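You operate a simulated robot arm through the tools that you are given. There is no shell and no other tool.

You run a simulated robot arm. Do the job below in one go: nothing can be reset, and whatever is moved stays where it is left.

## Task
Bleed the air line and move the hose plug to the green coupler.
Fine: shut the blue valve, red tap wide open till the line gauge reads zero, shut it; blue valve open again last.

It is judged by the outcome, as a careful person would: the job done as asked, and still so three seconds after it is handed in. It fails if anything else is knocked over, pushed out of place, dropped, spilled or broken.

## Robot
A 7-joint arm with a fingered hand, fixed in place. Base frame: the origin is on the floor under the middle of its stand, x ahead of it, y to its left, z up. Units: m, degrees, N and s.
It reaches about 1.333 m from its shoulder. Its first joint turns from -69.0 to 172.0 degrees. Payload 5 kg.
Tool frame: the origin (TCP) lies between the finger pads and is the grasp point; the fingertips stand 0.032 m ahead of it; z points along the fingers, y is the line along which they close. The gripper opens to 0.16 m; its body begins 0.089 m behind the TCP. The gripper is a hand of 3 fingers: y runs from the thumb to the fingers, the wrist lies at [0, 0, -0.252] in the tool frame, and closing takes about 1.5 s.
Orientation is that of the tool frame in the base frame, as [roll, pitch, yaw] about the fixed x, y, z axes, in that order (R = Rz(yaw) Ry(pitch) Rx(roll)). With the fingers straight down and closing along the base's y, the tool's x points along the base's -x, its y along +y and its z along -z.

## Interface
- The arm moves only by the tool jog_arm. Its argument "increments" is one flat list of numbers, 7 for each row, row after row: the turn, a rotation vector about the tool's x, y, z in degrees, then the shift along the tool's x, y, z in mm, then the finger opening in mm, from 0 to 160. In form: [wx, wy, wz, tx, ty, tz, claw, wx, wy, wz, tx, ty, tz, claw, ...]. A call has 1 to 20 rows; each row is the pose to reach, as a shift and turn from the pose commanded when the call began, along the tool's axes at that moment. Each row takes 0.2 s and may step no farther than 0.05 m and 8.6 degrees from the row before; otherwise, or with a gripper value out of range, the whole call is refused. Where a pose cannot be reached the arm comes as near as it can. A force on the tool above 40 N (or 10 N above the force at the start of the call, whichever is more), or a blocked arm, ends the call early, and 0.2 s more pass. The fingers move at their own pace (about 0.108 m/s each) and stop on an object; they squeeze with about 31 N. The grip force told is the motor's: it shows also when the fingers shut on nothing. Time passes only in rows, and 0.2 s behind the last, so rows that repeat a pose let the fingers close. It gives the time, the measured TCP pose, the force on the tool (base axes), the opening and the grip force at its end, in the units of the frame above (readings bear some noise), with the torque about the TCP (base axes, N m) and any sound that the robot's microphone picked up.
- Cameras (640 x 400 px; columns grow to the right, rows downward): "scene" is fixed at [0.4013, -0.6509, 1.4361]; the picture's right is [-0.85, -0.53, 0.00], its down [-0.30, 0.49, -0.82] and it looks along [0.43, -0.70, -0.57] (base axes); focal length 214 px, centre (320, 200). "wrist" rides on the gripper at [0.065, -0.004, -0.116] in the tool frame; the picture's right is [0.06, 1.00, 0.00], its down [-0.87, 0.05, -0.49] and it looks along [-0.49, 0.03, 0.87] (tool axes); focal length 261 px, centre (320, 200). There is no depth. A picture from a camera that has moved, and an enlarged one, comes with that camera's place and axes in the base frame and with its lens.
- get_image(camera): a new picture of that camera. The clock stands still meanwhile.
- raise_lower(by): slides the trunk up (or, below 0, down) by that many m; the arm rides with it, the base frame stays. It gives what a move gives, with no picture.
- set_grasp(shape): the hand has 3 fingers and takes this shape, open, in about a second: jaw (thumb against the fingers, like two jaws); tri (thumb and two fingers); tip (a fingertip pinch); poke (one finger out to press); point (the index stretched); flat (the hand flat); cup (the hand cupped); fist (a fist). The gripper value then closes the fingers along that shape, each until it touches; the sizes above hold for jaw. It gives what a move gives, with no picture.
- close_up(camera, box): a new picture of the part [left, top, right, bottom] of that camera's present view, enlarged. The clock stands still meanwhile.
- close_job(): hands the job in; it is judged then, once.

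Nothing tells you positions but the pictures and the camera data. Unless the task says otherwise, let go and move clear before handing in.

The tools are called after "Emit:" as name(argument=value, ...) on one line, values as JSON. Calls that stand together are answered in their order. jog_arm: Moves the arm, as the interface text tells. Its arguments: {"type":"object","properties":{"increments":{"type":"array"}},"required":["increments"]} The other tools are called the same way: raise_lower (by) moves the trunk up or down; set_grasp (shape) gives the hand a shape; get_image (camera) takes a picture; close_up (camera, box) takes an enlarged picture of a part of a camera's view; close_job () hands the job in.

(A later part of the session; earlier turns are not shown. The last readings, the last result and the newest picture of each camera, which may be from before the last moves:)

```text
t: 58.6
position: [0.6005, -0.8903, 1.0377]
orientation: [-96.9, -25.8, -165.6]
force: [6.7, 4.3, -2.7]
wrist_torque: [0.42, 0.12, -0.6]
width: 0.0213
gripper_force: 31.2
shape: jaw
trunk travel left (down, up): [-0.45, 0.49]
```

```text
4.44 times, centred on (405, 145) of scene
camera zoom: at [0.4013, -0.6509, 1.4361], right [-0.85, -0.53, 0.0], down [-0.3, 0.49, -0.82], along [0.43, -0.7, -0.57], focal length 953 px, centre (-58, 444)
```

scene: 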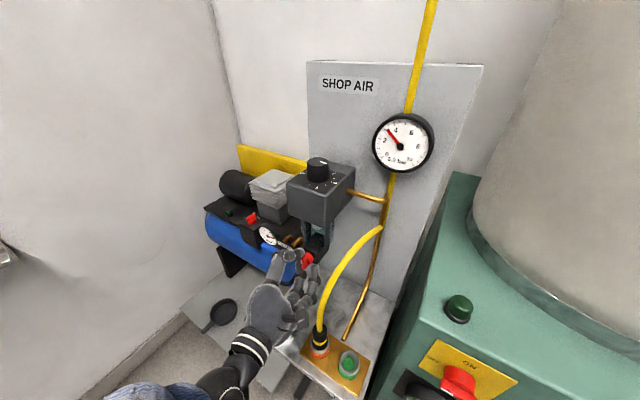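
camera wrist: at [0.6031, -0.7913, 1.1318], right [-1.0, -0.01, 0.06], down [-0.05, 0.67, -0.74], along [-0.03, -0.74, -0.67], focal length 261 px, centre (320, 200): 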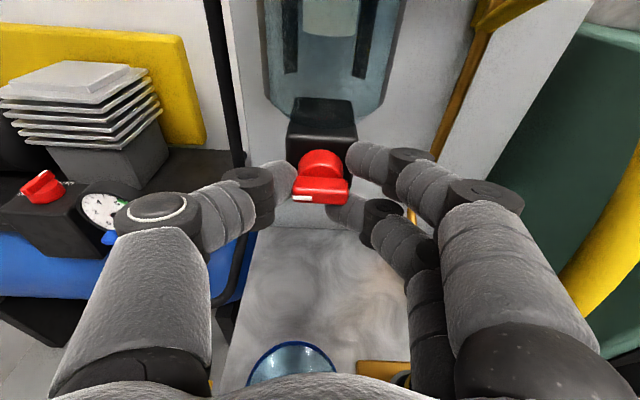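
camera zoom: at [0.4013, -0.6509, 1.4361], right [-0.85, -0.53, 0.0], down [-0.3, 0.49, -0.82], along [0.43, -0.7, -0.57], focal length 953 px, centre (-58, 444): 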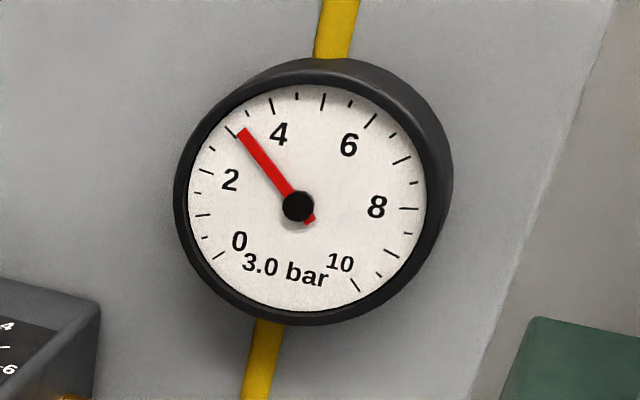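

The gauge is at 3.0 bar and falling, with the tap around 80°. Turning further to the wide-open stop.

Emit:
jog_arm(increments=[1.1, 0, 4.9, 0, 0, 0, 10, 2.2, 0, 9.75, 0, 0, 0, 10, 3.3, 0, 14.6, 0, 0, 0, 10, 4.4, 0, 19.5, 0, 0, 0, 10])

Emit:
close_up(camera="wrist", box=[240, 120, 400, 240])

Emit:
close_up(camera="scene", box=[360, 100, 450, 190])

Emit:
close_up(camera="scene", box=[240, 210, 360, 300])

```text
t: 59.6
position: [0.602, -0.8909, 1.0395]
orientation: [-91.8, -6.3, -167.0]
force: [19.7, -4.4, 9.1]
wrist_torque: [0.15, 0.13, 0.32]
width: 0.0178
gripper_force: 30.5
shape: jaw
trunk travel left (down, up): [-0.45, 0.49]
```

```text
3.33 times, centred on (320, 180) of wrist
camera zoom: at [0.5128, -0.7916, 1.0549], right [-0.18, -0.01, -0.98], down [0.73, 0.67, -0.13], along [0.66, -0.74, -0.11], focal length 869 px, centre (320, 267)
```

zoom: 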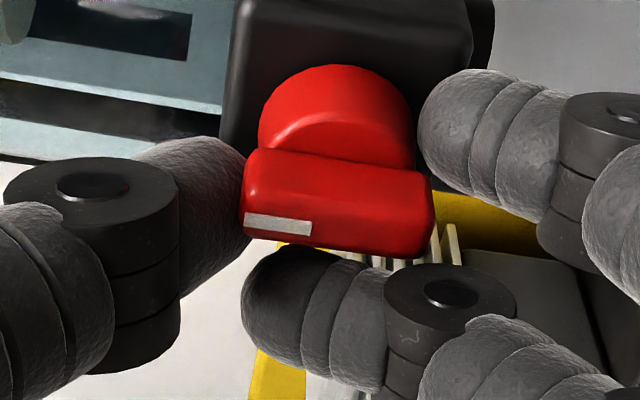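

```text
4.44 times, centred on (405, 145) of scene
camera zoom: at [0.4013, -0.6509, 1.4361], right [-0.85, -0.53, 0.0], down [-0.3, 0.49, -0.82], along [0.43, -0.7, -0.57], focal length 953 px, centre (-58, 444)
```

zoom: 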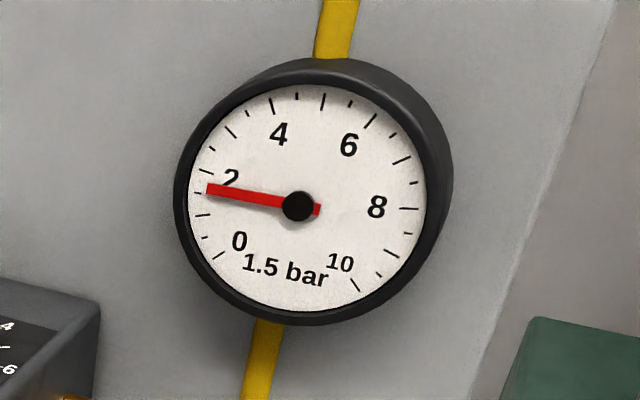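

```text
4.44 times, centred on (300, 255) of scene
camera zoom: at [0.4013, -0.6509, 1.4361], right [-0.85, -0.53, 0.0], down [-0.3, 0.49, -0.82], along [0.43, -0.7, -0.57], focal length 953 px, centre (409, -44)
```

zoom: 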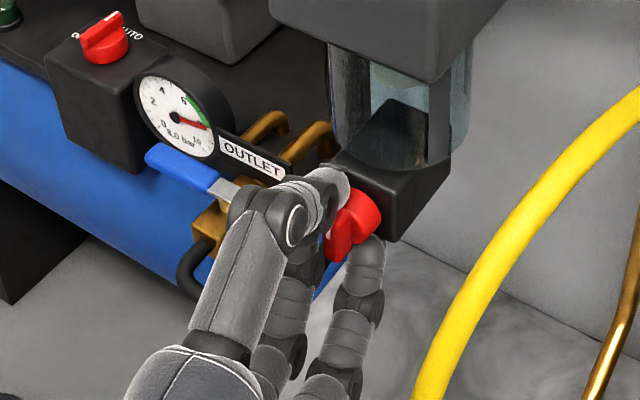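

The tap is wide open, with the bar vertical and resisting further turning, and the gauge is at 1.5 bar. Holding until it reads zero.

Emit:
jog_arm(increments=[0, 0, 0, 0, 0, 0, 10, 0, 0, 0, 0, 0, 0, 10, 0, 0, 0, 0, 0, 0, 10, 0, 0, 0, 0, 0, 0, 10, 0, 0, 0, 0, 0, 0, 10, 0, 0, 0, 0, 0, 0, 10, 0, 0, 0, 0, 0, 0, 10, 0, 0, 0, 0, 0, 0, 10, 0, 0, 0, 0, 0, 0, 10, 0, 0, 0, 0, 0, 0, 10, 0, 0, 0, 0, 0, 0, 10, 0, 0, 0, 0, 0, 0, 10, 0, 0, 0, 0, 0, 0, 10, 0, 0, 0, 0, 0, 0, 10, 0, 0, 0, 0, 0, 0, 10])

Emit:
close_up(camera="scene", box=[360, 100, 450, 190])

Emit:
close_up(camera="wrist", box=[240, 120, 400, 240])

```text
t: 62.8
position: [0.6025, -0.8897, 1.038]
orientation: [-92.0, -6.5, -167.0]
force: [28.8, -5.9, 13.0]
wrist_torque: [-0.08, -0.04, 0.69]
width: 0.0169
gripper_force: 30.4
shape: jaw
trunk travel left (down, up): [-0.45, 0.49]
```

```text
4.44 times, centred on (405, 145) of scene
camera zoom: at [0.4013, -0.6509, 1.4361], right [-0.85, -0.53, 0.0], down [-0.3, 0.49, -0.82], along [0.43, -0.7, -0.57], focal length 953 px, centre (-58, 444)
```

zoom: 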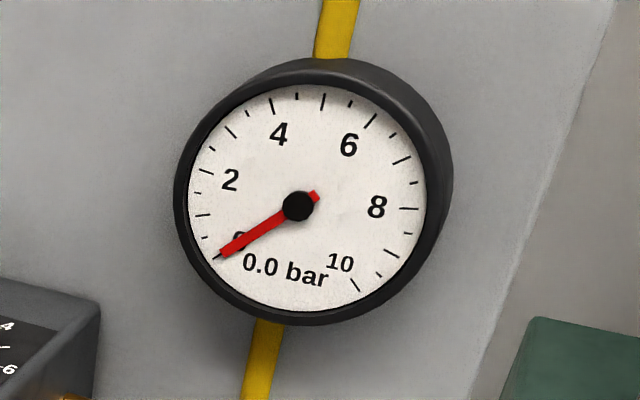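

```text
3.33 times, centred on (320, 180) of wrist
camera zoom: at [0.5128, -0.7913, 1.0544], right [-0.18, -0.01, -0.98], down [0.73, 0.67, -0.14], along [0.66, -0.74, -0.11], focal length 869 px, centre (320, 267)
```

zoom: 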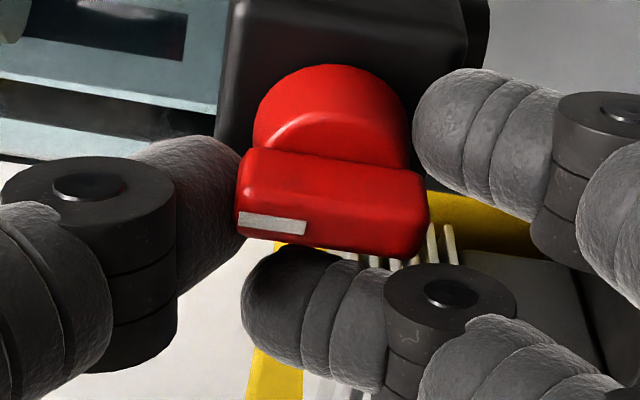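

The line gauge reads 0.0 bar. Now I'll turn the tap back counterclockwise to shut it.

Emit:
jog_arm(increments=[-1.33, 0, -5.85, 1, 0.2, 0, 10, -2.66, 0, -11.7, 2, 0.4, 0, 10, -3.99, 0, -17.55, 2.9, 0.5, 0, 10, -5.3, 0, -23.4, 2.9, 0.5, 0, 10, -6.65, 0, -29.25, 2.9, 0.5, 0, 10, -7.97, 0, -35.1, 2.9, 0.5, 0, 10, -9.3, 0, -41, 2.9, 0.5, 0, 10, -10.6, 0, -46.8, 2.9, 0.5, 0, 10, -12, 0, -52.7, 2.9, 0.5, 0, 10, -13.3, 0, -58.5, 2.9, 0.5, 0, 10])

Emit:
close_up(camera="wrist", box=[240, 120, 400, 240])

Emit:
close_up(camera="scene", box=[240, 210, 360, 300])

```text
t: 65.0
position: [0.5995, -0.8897, 1.036]
orientation: [-118.4, -63.5, -149.0]
force: [26.4, 26.7, -19.6]
wrist_torque: [0.5, 0.0, 0.16]
width: 0.0181
gripper_force: 30.9
shape: jaw
trunk travel left (down, up): [-0.45, 0.49]
```

```text
3.33 times, centred on (320, 180) of wrist
camera zoom: at [0.5678, -0.7923, 1.1212], right [-0.94, -0.01, -0.33], down [0.24, 0.68, -0.69], along [0.23, -0.73, -0.64], focal length 869 px, centre (320, 267)
```

zoom: 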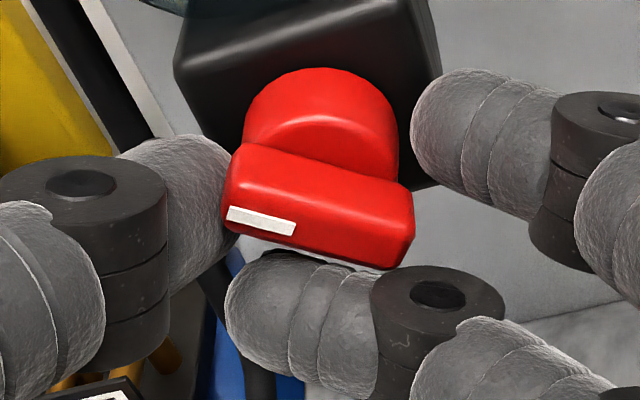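

```text
4.44 times, centred on (300, 255) of scene
camera zoom: at [0.4013, -0.6509, 1.4361], right [-0.85, -0.53, 0.0], down [-0.3, 0.49, -0.82], along [0.43, -0.7, -0.57], focal length 953 px, centre (409, -44)
```

zoom: 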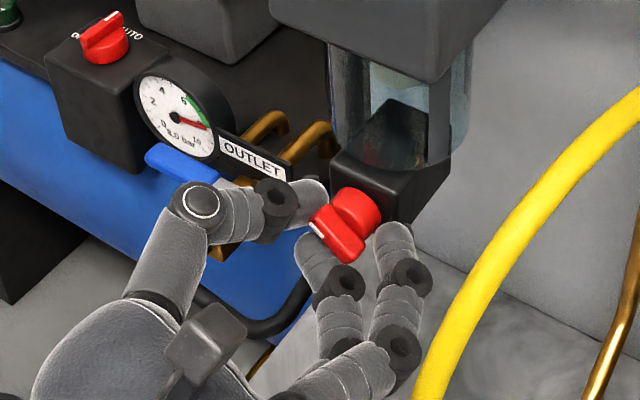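

The tap is most of the way back, about 34° short, but side forces are building as the fingers wedge. I'll open, re-align to the bar, and grip afresh.

Emit:
jog_arm(increments=[0, 0, 0, 0, 0, 0, 30, 0, 0, 0, 0, 0, 0, 50, 0, 0, 0, 0, 0, 0, 64, 0, 0, 0, 0, 0, 0, 64])

Emit:
close_up(camera="wrist", box=[240, 120, 400, 240])

Emit:
close_up(camera="scene", box=[240, 210, 360, 300])

```text
t: 66.0
position: [0.5978, -0.8908, 1.0381]
orientation: [-118.1, -63.4, -149.4]
force: [-0.1, 0.2, 0.4]
wrist_torque: [0.01, 0.0, 0.02]
width: 0.0631
gripper_force: 0.1
shape: jaw
trunk travel left (down, up): [-0.45, 0.49]
```

```text
3.33 times, centred on (320, 180) of wrist
camera zoom: at [0.5649, -0.7933, 1.1235], right [-0.94, -0.01, -0.34], down [0.24, 0.68, -0.7], along [0.24, -0.74, -0.63], focal length 869 px, centre (320, 267)
```

zoom: 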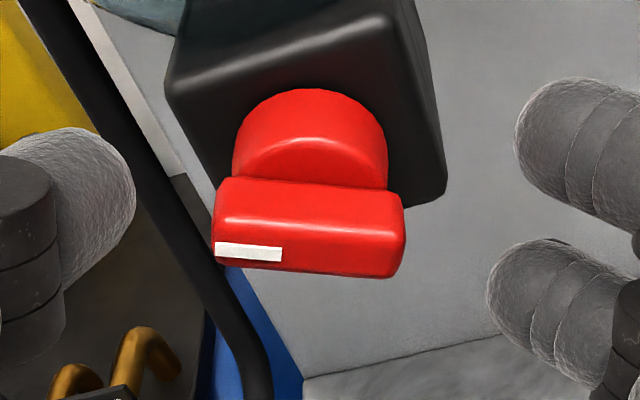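

```text
4.44 times, centred on (300, 255) of scene
camera zoom: at [0.4013, -0.6509, 1.4361], right [-0.85, -0.53, 0.0], down [-0.3, 0.49, -0.82], along [0.43, -0.7, -0.57], focal length 953 px, centre (409, -44)
```

zoom: 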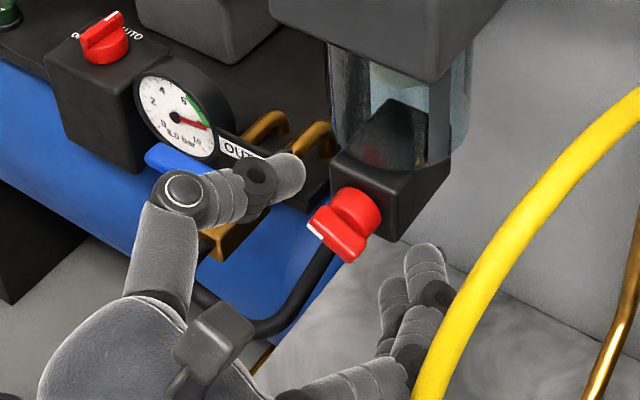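

The bar is now free and aligned with the hand, about 22° from shut. Gripping again here, then finishing the turn.

Emit:
jog_arm(increments=[0, 0, 0, 0, 0, 0, 40, 0, 0, 0, 0, 0, 0, 20, 0, 0, 0, 0, 0, 0, 10, 0, 0, 0, 0, 0, 0, 10, 0, 0, 0, 0, 0, 0, 10, -1.1, 0, -4.9, 0, 0, 0, 10, -2.2, 0, -9.75, 0, 0, 0, 10, -3.3, 0, -14.6, 0, 0, 0, 10])

Emit:
close_up(camera="wrist", box=[240, 120, 400, 240])

Emit:
close_up(camera="scene", box=[240, 210, 360, 300])

```text
t: 67.8
position: [0.5994, -0.8907, 1.0354]
orientation: [-148.0, -74.4, -121.1]
force: [13.7, 5.0, -9.0]
wrist_torque: [0.21, -0.19, -0.22]
width: 0.0149
gripper_force: 31.0
shape: jaw
trunk travel left (down, up): [-0.45, 0.49]
```

```text
3.33 times, centred on (320, 180) of wrist
camera zoom: at [0.5897, -0.793, 1.1271], right [-1.0, -0.01, -0.08], down [0.05, 0.68, -0.73], along [0.07, -0.73, -0.68], focal length 869 px, centre (320, 267)
```

zoom: 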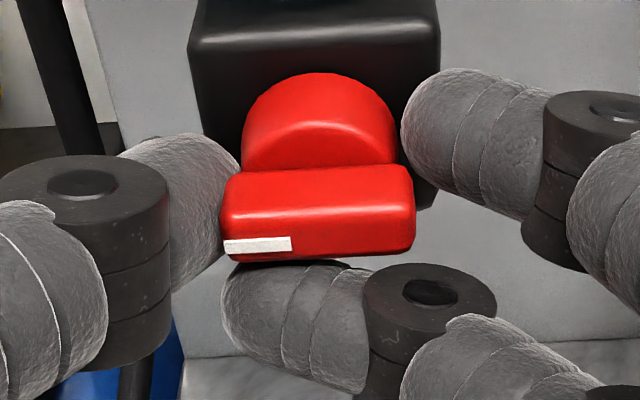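

```text
4.44 times, centred on (300, 255) of scene
camera zoom: at [0.4013, -0.6509, 1.4361], right [-0.85, -0.53, 0.0], down [-0.3, 0.49, -0.82], along [0.43, -0.7, -0.57], focal length 953 px, centre (409, -44)
```

zoom: 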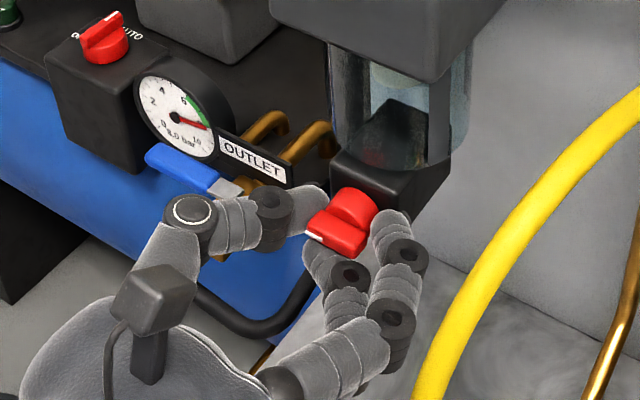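

The bar looks nearly level again. I'll nudge a little further to seat it on the stop, then release and check.

Emit:
jog_arm(increments=[-0.7, 0, -2.9, 0, 0, 0, 10, -1.33, 0, -5.85, 0, 0, 0, 10, -2, 0, -8.8, 0, 0, 0, 10])

Emit:
close_up(camera="wrist", box=[240, 120, 400, 240])

```text
t: 68.6
position: [0.5992, -0.8894, 1.0384]
orientation: [176.7, -76.8, -86.7]
force: [15.8, 9.9, -6.5]
wrist_torque: [0.12, -0.77, -0.38]
width: 0.0151
gripper_force: 30.4
shape: jaw
trunk travel left (down, up): [-0.45, 0.49]
```

```text
3.33 times, centred on (320, 180) of wrist
camera zoom: at [0.6037, -0.7926, 1.1287], right [-1.0, -0.01, 0.07], down [-0.06, 0.68, -0.73], along [-0.04, -0.74, -0.68], focal length 869 px, centre (320, 267)
```

zoom: 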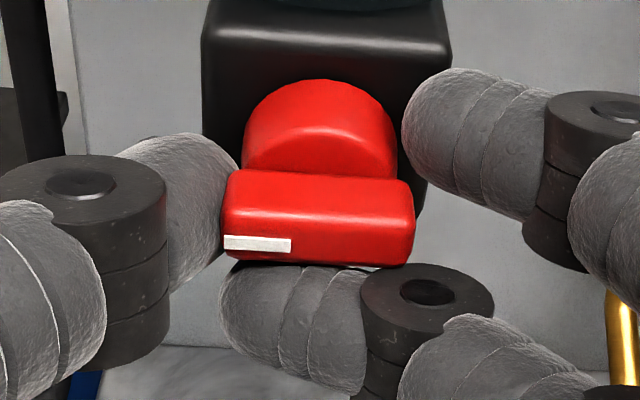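

It resists now, with torque rising to 0.8 N·m, so the tap is on its shut stop. Releasing and checking.

Emit:
jog_arm(increments=[0, 0, 0, 0, 0, 0, 30, 0, 0, 0, 0, 0, 0, 50, 0, 0, 0, 0, 0, 0, 70, 0, 0, 0, 0, 0, 0, 70])

Emit:
close_up(camera="wrist", box=[240, 120, 400, 240])

Emit:
close_up(camera="scene", box=[260, 225, 340, 285])

Emit:
close_up(camera="scene", box=[360, 100, 450, 190])

```text
t: 69.6
position: [0.597, -0.8912, 1.0379]
orientation: [176.9, -76.8, -87.0]
force: [-0.7, -0.4, 0.1]
wrist_torque: [0.0, 0.03, 0.02]
width: 0.0694
gripper_force: 0.1
shape: jaw
trunk travel left (down, up): [-0.45, 0.49]
```

```text
3.33 times, centred on (320, 180) of wrist
camera zoom: at [0.6011, -0.7938, 1.1289], right [-1.0, -0.01, 0.07], down [-0.06, 0.68, -0.73], along [-0.04, -0.74, -0.68], focal length 869 px, centre (320, 267)
```

zoom: 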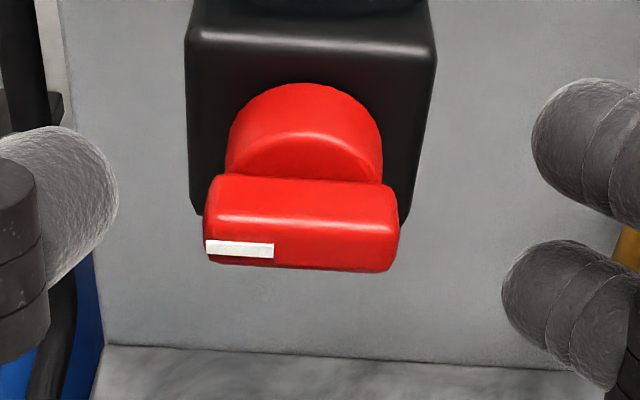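

```text
6.67 times, centred on (300, 255) of scene
camera zoom: at [0.4013, -0.6509, 1.4361], right [-0.85, -0.53, 0.0], down [-0.3, 0.49, -0.82], along [0.43, -0.7, -0.57], focal length 1430 px, centre (453, -167)
```

zoom: 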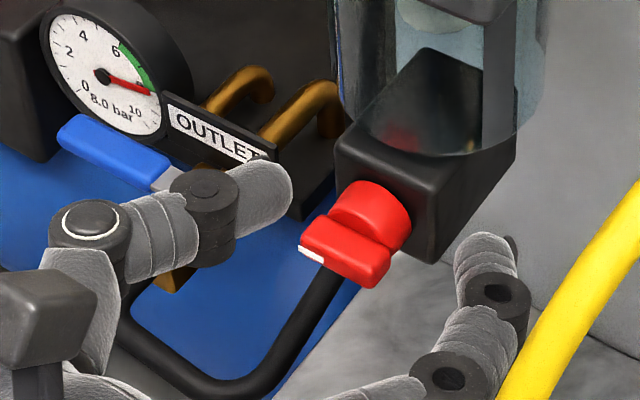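

```text
4.44 times, centred on (405, 145) of scene
camera zoom: at [0.4013, -0.6509, 1.4361], right [-0.85, -0.53, 0.0], down [-0.3, 0.49, -0.82], along [0.43, -0.7, -0.57], focal length 953 px, centre (-58, 444)
```

zoom: 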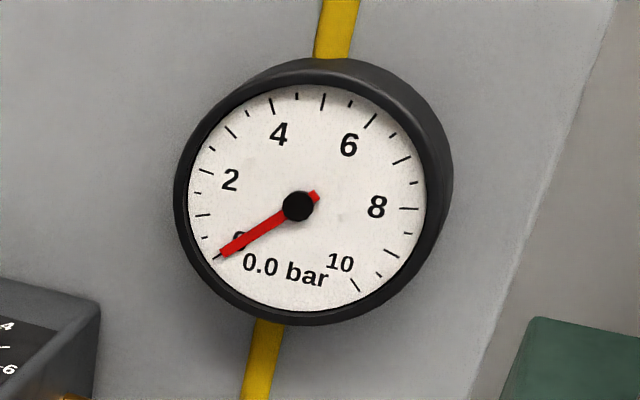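

The tap is back exactly at its shut position and the line reads 0.0 bar. Next is the plug: I'll back straight out from the tap and tilt the fingers downward.

Emit:
jog_arm(increments=[0, 0, 0, 0, 0, -35, 70, 0, -8, 0, 12, 0, -55, 70, 0, -16, 0, 24, 0, -75, 70, 0, -24, 0, 37, 0, -90, 70, 0, -32, 0, 49, 0, -105, 70, 0, -32, 0, 49, 0, -105, 70])

Emit:
get_image(camera="wrist")

Emit:
get_image(camera="scene")

```text
t: 71.0
position: [0.5969, -0.7996, 1.1094]
orientation: [179.0, -44.6, -89.3]
force: [0.1, 0.4, 0.3]
wrist_torque: [-0.02, 0.04, 0.01]
width: 0.0693
gripper_force: 0.1
shape: jaw
trunk travel left (down, up): [-0.45, 0.49]
```

```text
taken
camera wrist: at [0.6027, -0.7651, 1.2386], right [-1.0, -0.04, 0.06], down [-0.06, 0.96, -0.26], along [-0.04, -0.26, -0.96], focal length 261 px, centre (320, 200)
```

wrist: 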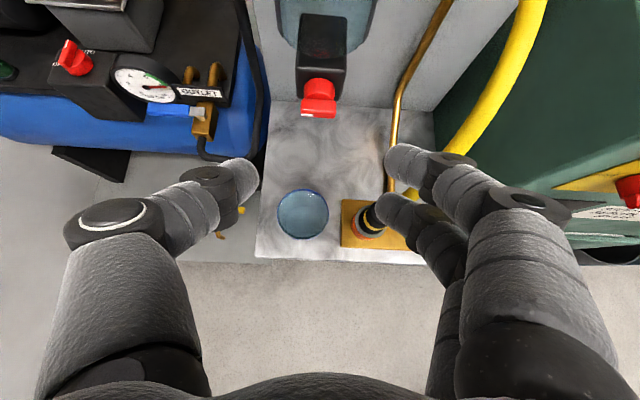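

```text
taken
```

scene: 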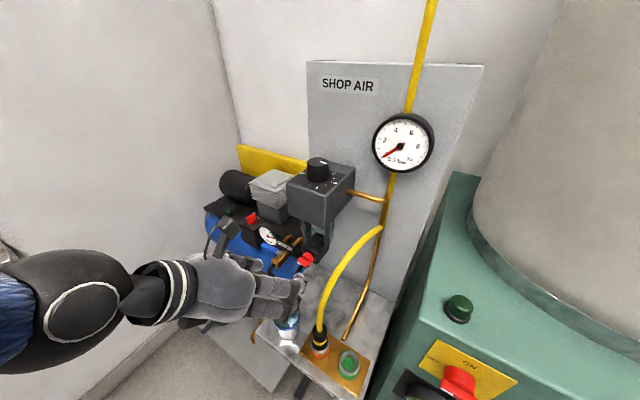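

Good top-down view of the table. Zooming in on the cup, plug and couplers.

Emit:
close_up(camera="wrist", box=[240, 130, 440, 270])

Emit:
close_up(camera="scene", box=[260, 290, 400, 400])

```text
2.86 times, centred on (340, 200) of wrist
camera zoom: at [0.6027, -0.7651, 1.2386], right [-1.0, -0.04, 0.06], down [-0.06, 0.96, -0.26], along [-0.04, -0.26, -0.96], focal length 745 px, centre (263, 200)
```

zoom: 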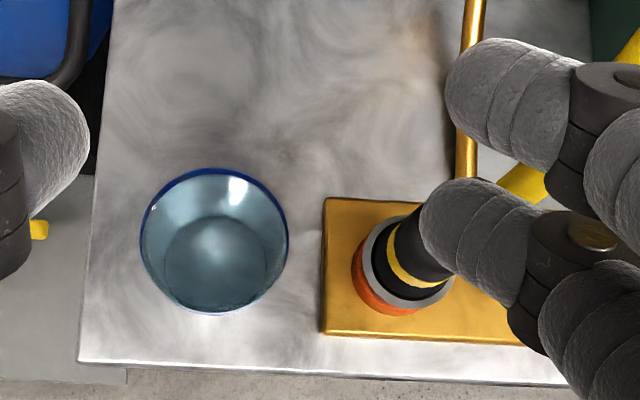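

```text
3.64 times, centred on (330, 345) of scene
camera zoom: at [0.4013, -0.6509, 1.4361], right [-0.85, -0.53, 0.0], down [-0.3, 0.49, -0.82], along [0.43, -0.7, -0.57], focal length 780 px, centre (284, -327)
```

zoom: 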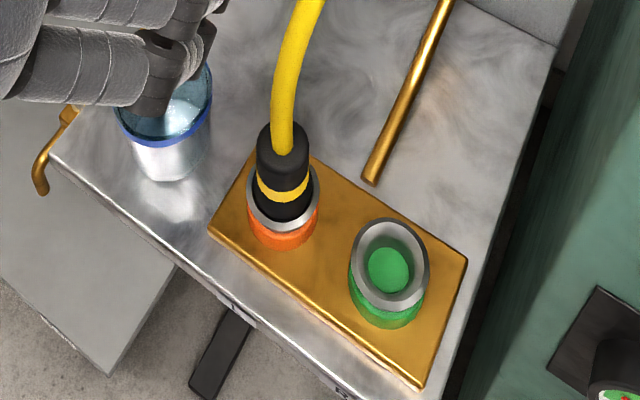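

From this view: plug axis at (0.5145, -0.835) with its body from z≈0.88 to 0.944, green coupler at about (0.441, -0.836, 0.88), and cup centred at (0.611, -0.837) with its rim near 0.90. I'll approach the plug diagonally from the front-left and above, to stay clear of the cup, the hose and the green machine.

Emit:
jog_arm(increments=[-5.66, 1.59, 4.93, -15.9, 3.4, 10.2, 75, -11.32, 3.18, 9.87, -31.7, 6.9, 20.3, 75, -16.98, 4.77, 14.8, -47.6, 10.3, 30.5, 75, -22.63, 6.36, 19.73, -63.5, 13.7, 40.6, 75, -28.3, 7.95, 24.67, -79.3, 17.2, 50.8, 75, -33.95, 9.54, 29.6, -95.2, 20.6, 60.9, 75, -33.95, 9.54, 29.6, -95.2, 20.6, 60.9, 75])

Emit:
get_image(camera="wrist")

Emit:
get_image(camera="scene")

```text
t: 72.6
position: [0.5212, -0.8396, 0.9243]
orientation: [-179.4, -54.7, -135.3]
force: [-1.1, -0.4, 0.1]
wrist_torque: [0.02, -0.01, 0.03]
width: 0.0743
gripper_force: 0.0
shape: jaw
out of reach, approached as far as the arm can: row 3, 4, 5, 6, 7
trunk travel left (down, up): [-0.45, 0.49]
```

```text
taken
camera wrist: at [0.5632, -0.8018, 1.0451], right [-0.73, 0.68, 0.04], down [0.6, 0.68, -0.42], along [-0.32, -0.28, -0.9], focal length 261 px, centre (320, 200)
```

wrist: 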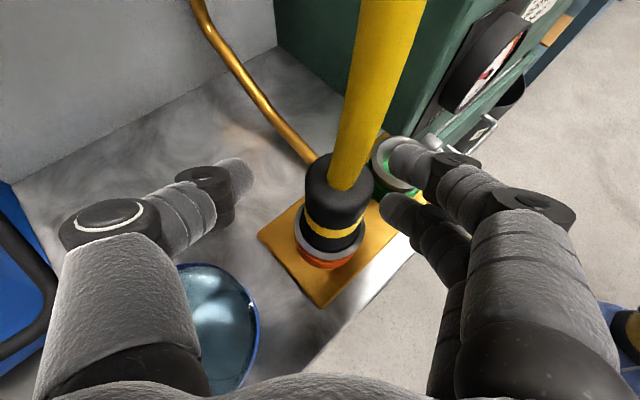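

```text
taken
```

scene: 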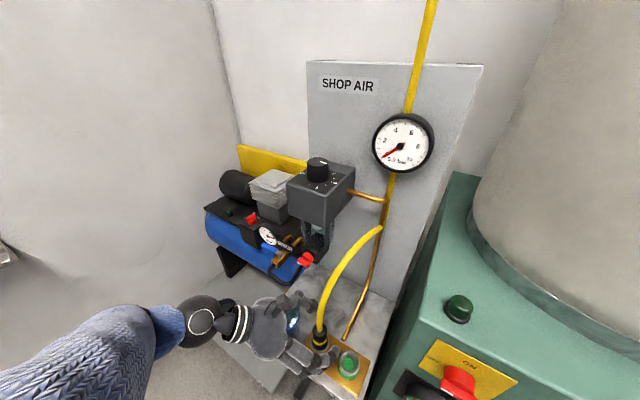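

The arm slid inward to its reachable limit and ended right at the plug, which sits between the open jaws with almost no force. Checking clearances, especially the cup.

Emit:
close_up(camera="wrist", box=[140, 130, 460, 330])

Emit:
close_up(camera="scene", box=[230, 275, 400, 400])

```text
2.00 times, centred on (300, 230) of wrist
camera zoom: at [0.5632, -0.8018, 1.0451], right [-0.73, 0.68, 0.04], down [0.6, 0.68, -0.42], along [-0.32, -0.28, -0.9], focal length 521 px, centre (360, 140)
```

zoom: 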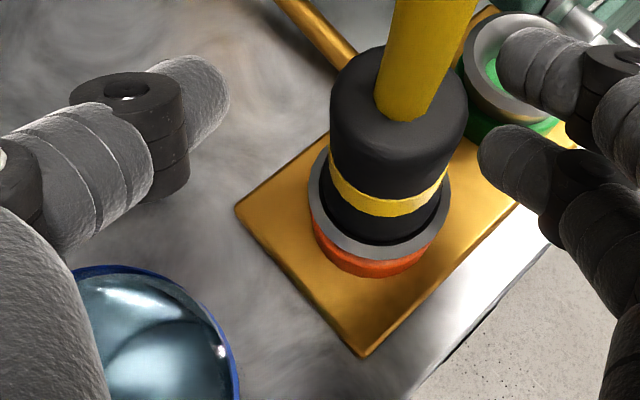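

```text
3.20 times, centred on (315, 338) of scene
camera zoom: at [0.4013, -0.6509, 1.4361], right [-0.85, -0.53, 0.0], down [-0.3, 0.49, -0.82], along [0.43, -0.7, -0.57], focal length 686 px, centre (336, -240)
```

zoom: 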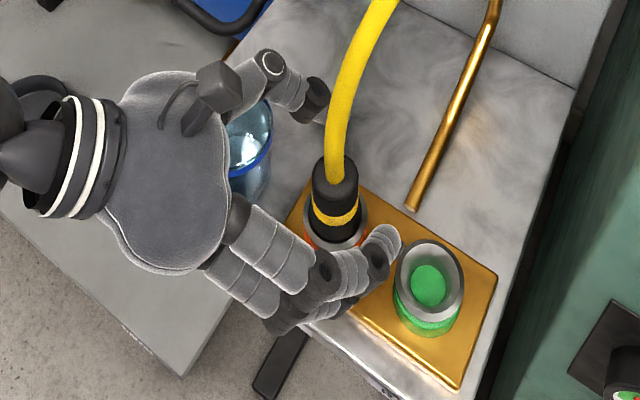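

The cup is untouched and nothing is pressed. I'll tilt the hand more steeply in place, which the arm reaches more easily and which the green coupler will need too, and centre the jaws on the plug.

Emit:
jog_arm(increments=[0, 0, 0, 4, 2, -3, 68, 0, -6, 0, 8.2, 4, -5.8, 62, 0, -12, 0, 8.2, 6, -5.8, 58, 0, -18, 0, 8.2, 8, -5.8, 58, 0, -23, 0, 8.2, 8.7, -5.8, 58, 0, -23, 0, 8.2, 8.7, -5.8, 58])

Emit:
get_image(camera="wrist")

Emit:
close_up(camera="scene", box=[230, 275, 400, 400])

```text
t: 74.0
position: [0.517, -0.8334, 0.9334]
orientation: [-179.9, -32.0, -134.9]
force: [-0.5, 0.5, 0.6]
wrist_torque: [0.03, 0.01, 0.02]
width: 0.0585
gripper_force: 0.1
shape: jaw
out of reach, approached as far as the arm can: row 1
trunk travel left (down, up): [-0.45, 0.49]
```

```text
taken
camera wrist: at [0.5222, -0.8315, 1.0674], right [-0.74, 0.67, 0.03], down [0.67, 0.74, -0.04], along [-0.05, -0.01, -1.0], focal length 261 px, centre (320, 200)
```

wrist: 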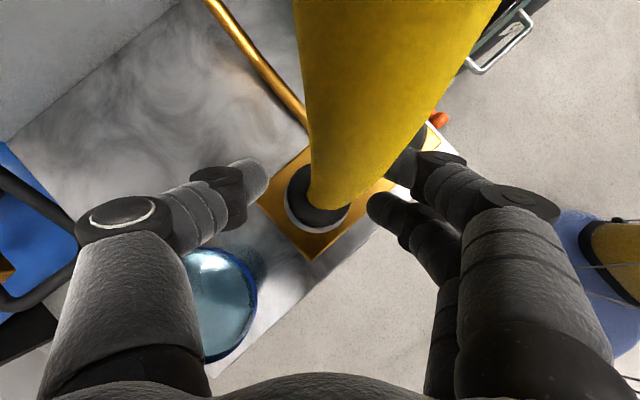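

```text
3.20 times, centred on (315, 338) of scene
camera zoom: at [0.4013, -0.6509, 1.4361], right [-0.85, -0.53, 0.0], down [-0.3, 0.49, -0.82], along [0.43, -0.7, -0.57], focal length 686 px, centre (336, -240)
```

zoom: 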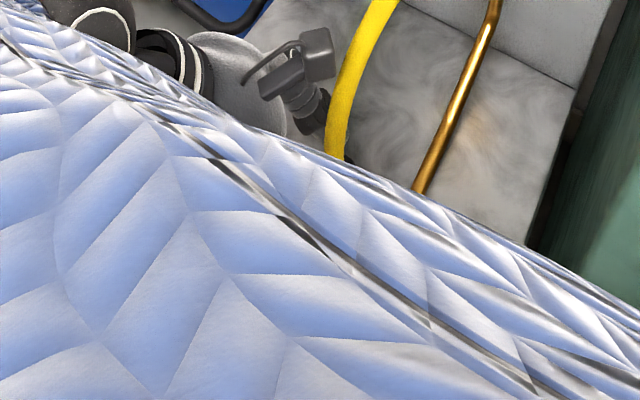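

The steep pose is reachable and the plug is centred, but the hose runs close to the camera, so I'll ease the tilt back 8° and then close on the plug.

Emit:
jog_arm(increments=[0, 4, 0, 0, 0, 0, 58, 0, 8, 0, 0, 0, 1, 58, 0, 8, 0, 0, 0, 2, 40, 0, 8, 0, 0, 0, 2, 25, 0, 8, 0, 0, 0, 2, 15, 0, 8, 0, 0, 0, 2, 10, 0, 8, 0, 0, 0, 2, 10, 0, 8, 0, 0, 0, 2, 10])

Emit:
get_image(camera="wrist")

Emit:
get_image(camera="scene")

```text
t: 75.8
position: [0.5153, -0.8326, 0.9333]
orientation: [-179.8, -40.1, -135.1]
force: [0.8, -0.2, 5.9]
wrist_torque: [0.07, -0.1, -0.02]
width: 0.0156
gripper_force: 30.8
shape: jaw
trunk travel left (down, up): [-0.45, 0.49]
```

```text
taken
camera wrist: at [0.5341, -0.8191, 1.0642], right [-0.74, 0.67, 0.04], down [0.66, 0.73, -0.18], along [-0.15, -0.11, -0.98], focal length 261 px, centre (320, 200)
```

wrist: 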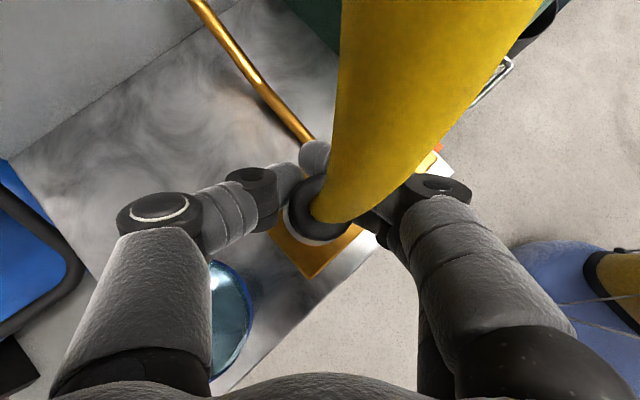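

```text
taken
```

scene: 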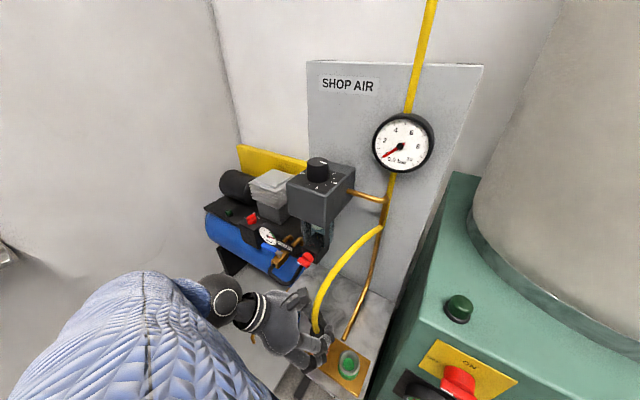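

Emit:
close_up(camera="wrist", box=[240, 130, 480, 280])

Emit:
close_up(camera="scene", box=[230, 275, 400, 400])

```text
2.67 times, centred on (360, 205) of wrist
camera zoom: at [0.5341, -0.8191, 1.0642], right [-0.74, 0.67, 0.04], down [0.66, 0.73, -0.18], along [-0.15, -0.11, -0.98], focal length 695 px, centre (213, 187)
```

zoom: 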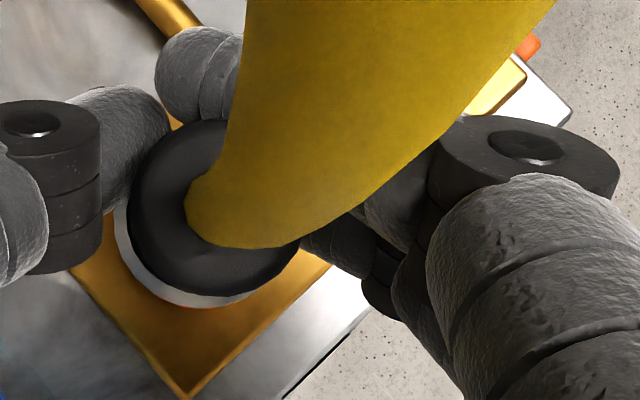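

```text
3.20 times, centred on (315, 338) of scene
camera zoom: at [0.4013, -0.6509, 1.4361], right [-0.85, -0.53, 0.0], down [-0.3, 0.49, -0.82], along [0.43, -0.7, -0.57], focal length 686 px, centre (336, -240)
```

zoom: 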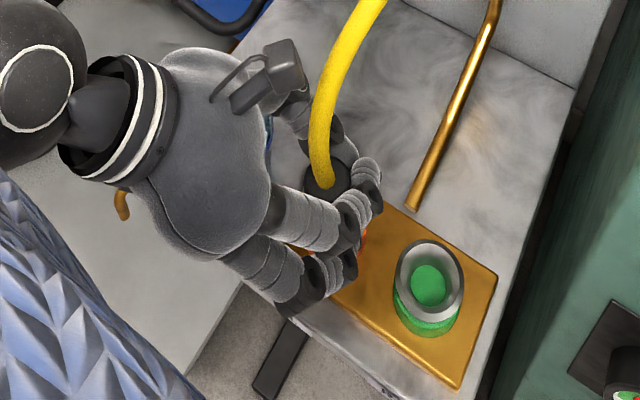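

The grip wraps the plug well. I'll lift it straight up with the trunk, starting with 3 cm.

Emit:
raise_lower(by=0.03)

Emit:
close_up(camera="scene", box=[230, 275, 400, 400])

Emit:
close_up(camera="wrist", box=[240, 130, 480, 280])

```text
t: 76.5
position: [0.5158, -0.8344, 0.9629]
orientation: [-180.0, -40.0, -135.1]
force: [1.3, 0.5, -0.5]
wrist_torque: [0.07, -0.05, -0.01]
width: 0.0137
gripper_force: 30.6
shape: jaw
trunk travel left (down, up): [-0.48, 0.46]
```

```text
3.20 times, centred on (315, 338) of scene
camera zoom: at [0.4013, -0.6509, 1.4361], right [-0.85, -0.53, 0.0], down [-0.3, 0.49, -0.82], along [0.43, -0.7, -0.57], focal length 686 px, centre (336, -240)
```

zoom: 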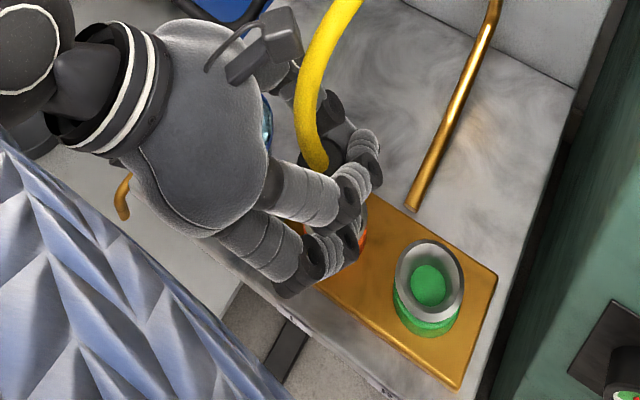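

```text
2.67 times, centred on (360, 205) of wrist
camera zoom: at [0.5343, -0.8196, 1.0931], right [-0.74, 0.67, 0.04], down [0.66, 0.73, -0.18], along [-0.15, -0.11, -0.98], focal length 695 px, centre (213, 187)
```

zoom: 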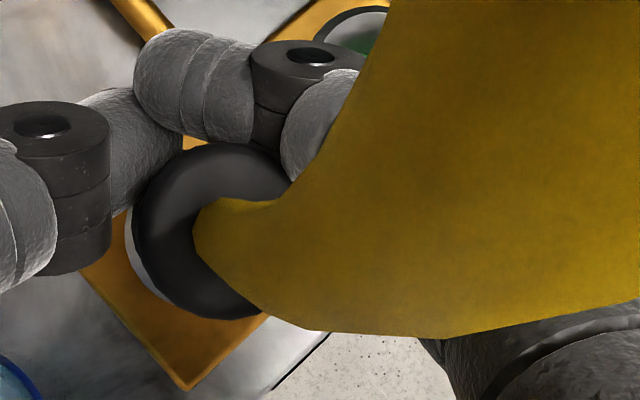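

The plug rises with the hand without resistance. Lifting a little more to clear the coupler.

Emit:
raise_lower(by=0.025)

Emit:
close_up(camera="scene", box=[270, 260, 370, 335])

Emit:
get_image(camera="wrist")

Emit:
get_image(camera="scene")

```text
t: 77.2
position: [0.5164, -0.8349, 0.9864]
orientation: [-179.9, -40.2, -135.1]
force: [-0.1, 0.1, -1.9]
wrist_torque: [-0.02, 0.02, 0.0]
width: 0.0135
gripper_force: 30.9
shape: jaw
trunk travel left (down, up): [-0.505, 0.435]
```

```text
5.33 times, centred on (320, 298) of scene
camera zoom: at [0.4013, -0.6509, 1.4361], right [-0.85, -0.53, 0.0], down [-0.3, 0.49, -0.82], along [0.43, -0.7, -0.57], focal length 1144 px, centre (320, -320)
```

zoom: 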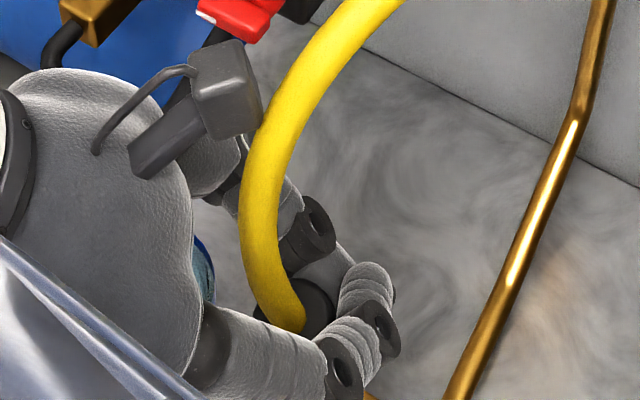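

```text
taken
camera wrist: at [0.5344, -0.8199, 1.1179], right [-0.74, 0.67, 0.04], down [0.66, 0.73, -0.18], along [-0.15, -0.11, -0.98], focal length 261 px, centre (320, 200)
```

wrist: 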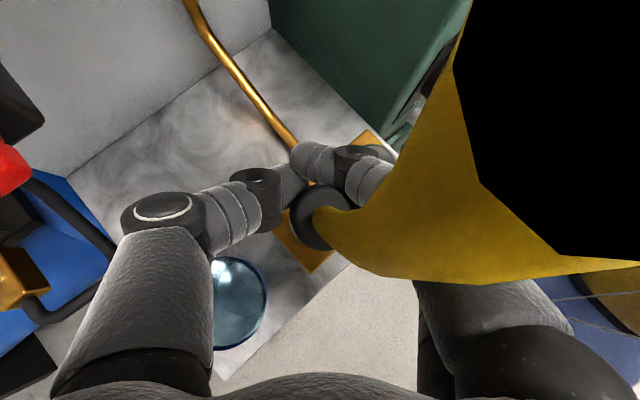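

```text
taken
```

scene: 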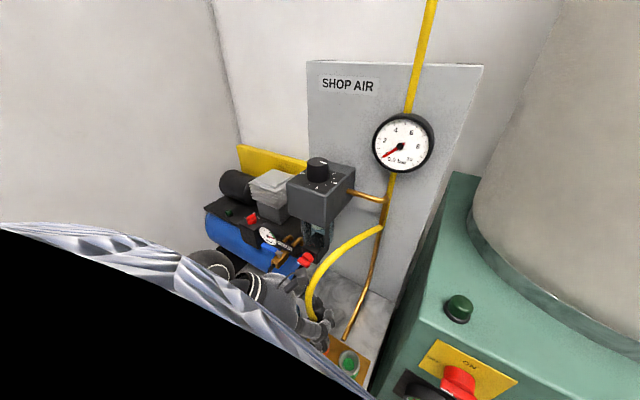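

The plug is free of the orange coupler and held upright, about 5 cm up. I'll take a small first step toward the green coupler in -x to check reachability.

Emit:
jog_arm(increments=[0, 0, 0, 6.8, 8.8, 5.7, 10, 0, 0, 0, 13.5, 17.6, 11.4, 10])

Emit:
get_image(camera="wrist")

```text
t: 77.8
position: [0.4889, -0.8349, 0.986]
orientation: [-179.8, -40.1, -135.0]
force: [-0.2, 0.1, -0.4]
wrist_torque: [0.03, 0.01, 0.0]
width: 0.0138
gripper_force: 31.1
shape: jaw
trunk travel left (down, up): [-0.505, 0.435]
```

```text
taken
camera wrist: at [0.5087, -0.8194, 1.1177], right [-0.74, 0.67, 0.04], down [0.66, 0.73, -0.18], along [-0.15, -0.11, -0.98], focal length 261 px, centre (320, 200)
```

wrist: 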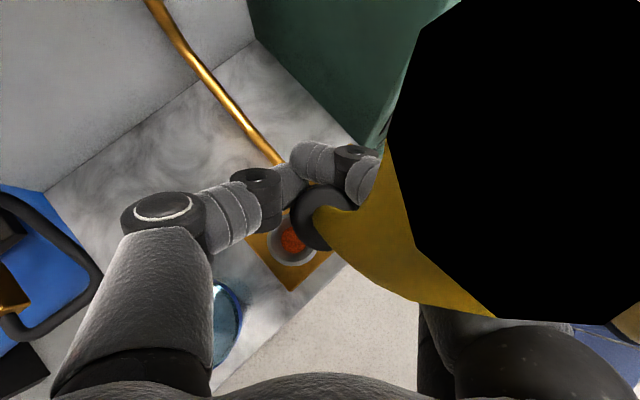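

No trouble, and the empty orange coupler is visible below. Continuing to above the green coupler.

Emit:
jog_arm(increments=[0, 0, 0, 8.6, 11.3, 7.3, 10, 0, 0, 0, 17.3, 22.6, 14.6, 10, 0, 0, 0, 25.9, 33.9, 22, 10])

Emit:
get_image(camera="wrist")

Emit:
get_image(camera="scene")

```text
t: 78.6
position: [0.4415, -0.8346, 0.9873]
orientation: [-179.7, -40.0, -135.1]
force: [0.6, -0.5, -0.8]
wrist_torque: [0.04, -0.01, -0.01]
width: 0.0135
gripper_force: 31.0
shape: jaw
trunk travel left (down, up): [-0.505, 0.435]
```

```text
taken
camera wrist: at [0.4608, -0.8197, 1.1188], right [-0.74, 0.67, 0.04], down [0.66, 0.73, -0.18], along [-0.15, -0.11, -0.98], focal length 261 px, centre (320, 200)
```

wrist: 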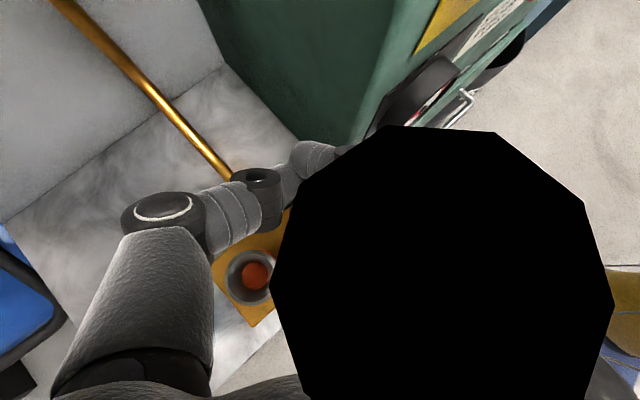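

```text
taken
```

scene: 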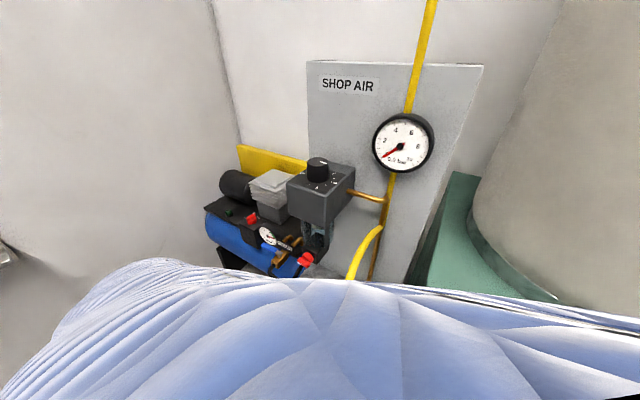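

I'm above the green coupler by dead reckoning, with the plug axis about (0.4407, -0.837). Both cameras are blocked here by the hose and the arm, so I'll lower in small steps and watch the force.

Emit:
raise_lower(by=-0.02)

Emit:
get_image(camera="wrist")

Emit:
get_image(camera="scene")

```text
t: 79.3
position: [0.4427, -0.8344, 0.9684]
orientation: [-179.8, -40.1, -135.1]
force: [-0.5, 0.0, -0.8]
wrist_torque: [0.01, -0.04, 0.04]
width: 0.0137
gripper_force: 31.1
shape: jaw
trunk travel left (down, up): [-0.485, 0.455]
```

```text
taken
camera wrist: at [0.4608, -0.8197, 1.0988], right [-0.74, 0.67, 0.04], down [0.66, 0.73, -0.18], along [-0.15, -0.11, -0.98], focal length 261 px, centre (320, 200)
```

wrist: 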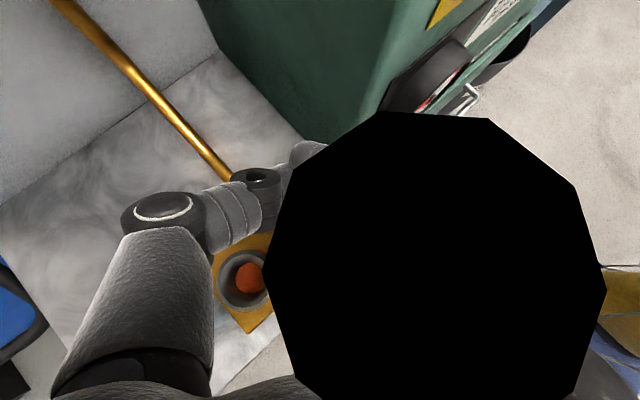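

```text
taken
```

scene: 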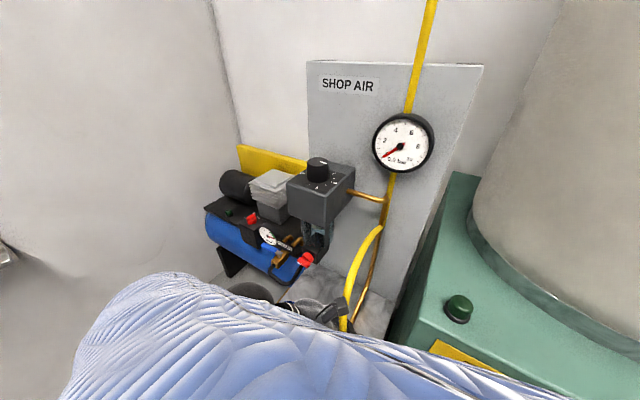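

The camera pose shows the plug displaced (-0.0733, -0.0006, +0.035) from where it sat in the orange coupler, and the coupler spacing is about 0.073–0.074, so alignment looks good. Lowering in small steps.

Emit:
raise_lower(by=-0.01)

Emit:
raise_lower(by=-0.008)

```text
t: 79.9
position: [0.4413, -0.8336, 0.957]
orientation: [-179.9, -40.0, -135.0]
force: [0.2, 3.1, -0.8]
wrist_torque: [0.31, 0.0, -0.01]
width: 0.0136
gripper_force: 31.2
shape: jaw
trunk travel left (down, up): [-0.475, 0.465]
```

```text
t: 80.5
position: [0.4424, -0.8343, 0.9497]
orientation: [-179.8, -40.1, -135.0]
force: [-0.2, 3.8, -1.3]
wrist_torque: [0.28, 0.0, -0.02]
width: 0.0133
gripper_force: 30.9
shape: jaw
trunk travel left (down, up): [-0.467, 0.473]
```

A light 3–4 N side contact tells me the nose is entering the coupler slightly off in -y. I'll shift 1 mm in +y and keep lowering.

Emit:
jog_arm(increments=[0, 0, 0, -0.5, 0.7, -0.5, 10])

Emit:
raise_lower(by=-0.008)

```text
t: 80.8
position: [0.4427, -0.8338, 0.95]
orientation: [-179.8, -40.1, -135.2]
force: [0.3, 2.9, -1.2]
wrist_torque: [0.23, -0.03, 0.03]
width: 0.0132
gripper_force: 31.0
shape: jaw
trunk travel left (down, up): [-0.467, 0.473]
```

```text
t: 81.4
position: [0.4418, -0.8339, 0.9408]
orientation: [-179.8, -40.1, -135.1]
force: [-0.3, 2.6, -1.8]
wrist_torque: [0.18, -0.03, 0.01]
width: 0.0131
gripper_force: 30.6
shape: jaw
trunk travel left (down, up): [-0.459, 0.481]
```

Emit:
raise_lower(by=-0.006)

Emit:
raise_lower(by=-0.004)

Emit:
get_image(camera="wrist")

```text
t: 82.0
position: [0.4425, -0.8334, 0.9357]
orientation: [-179.7, -40.1, -135.1]
force: [0.8, 2.2, -1.2]
wrist_torque: [0.2, -0.01, -0.05]
width: 0.0133
gripper_force: 31.0
shape: jaw
trunk travel left (down, up): [-0.453, 0.487]
```

```text
t: 82.5
position: [0.4416, -0.8332, 0.9325]
orientation: [-179.6, -40.1, -135.3]
force: [-1.9, -1.8, 16.5]
wrist_torque: [0.13, 0.06, -0.01]
width: 0.0138
gripper_force: 31.0
shape: jaw
trunk travel left (down, up): [-0.449, 0.491]
```

```text
taken
camera wrist: at [0.4602, -0.8187, 1.0645], right [-0.74, 0.67, 0.04], down [0.66, 0.73, -0.18], along [-0.15, -0.11, -0.98], focal length 261 px, centre (320, 200)
```

wrist: 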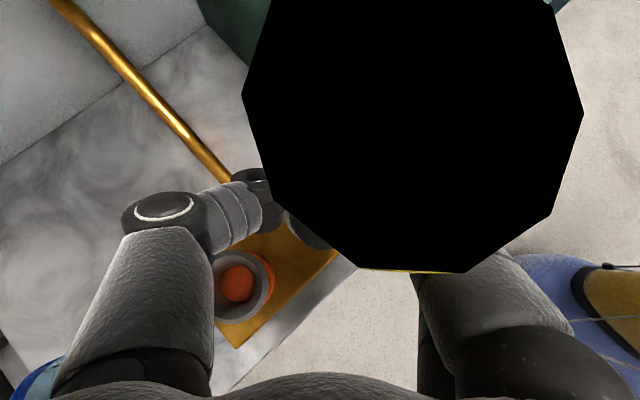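

The plug is at the same height as when it was seated before, with a firm 16 N from below. One more small press to make sure it is fully home.

Emit:
raise_lower(by=-0.003)

```text
t: 83.0
position: [0.4402, -0.8331, 0.9314]
orientation: [-179.5, -40.3, -135.4]
force: [-6.6, -10.4, 36.9]
wrist_torque: [-0.05, 0.06, -0.03]
width: 0.0142
gripper_force: 31.0
shape: jaw
trunk travel left (down, up): [-0.446, 0.494]
```

It's firmly bottomed at 37 N. Relaxing the push, then opening the hand.

Emit:
raise_lower(by=0.004)

Emit:
jog_arm(increments=[0, 0, 0, 0, 0, 0, 25, 0, 0, 0, 0, 0, 0, 40, 0, 0, 0, 0, 0, 0, 55, 0, 0, 0, 0, 0, 0, 65, 0, 0, 0, 0, 0, 0, 65])

Emit:
get_image(camera="wrist")

```text
t: 83.5
position: [0.4403, -0.8337, 0.9347]
orientation: [-179.8, -39.9, -135.2]
force: [-4.2, -7.4, 20.8]
wrist_torque: [-0.02, 0.12, -0.01]
width: 0.0144
gripper_force: 31.2
shape: jaw
trunk travel left (down, up): [-0.45, 0.49]
```

```text
t: 84.8
position: [0.4429, -0.8359, 0.932]
orientation: [-180.0, -40.1, -135.0]
force: [0.2, -0.5, 1.2]
wrist_torque: [0.01, 0.01, 0.0]
width: 0.0644
gripper_force: 0.0
shape: jaw
trunk travel left (down, up): [-0.45, 0.49]
```

```text
taken
camera wrist: at [0.461, -0.8192, 1.0633], right [-0.74, 0.67, 0.04], down [0.66, 0.73, -0.18], along [-0.15, -0.11, -0.98], focal length 261 px, centre (320, 200)
```

wrist: 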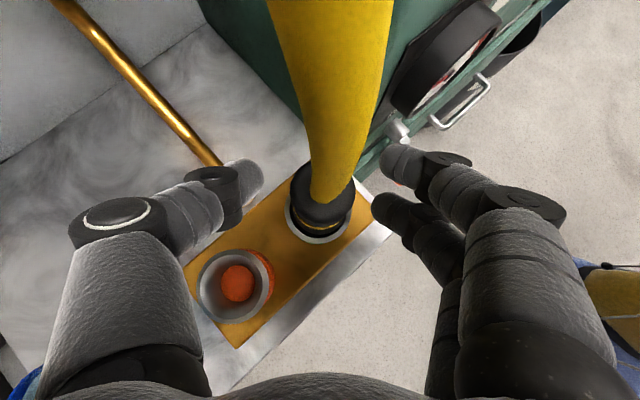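

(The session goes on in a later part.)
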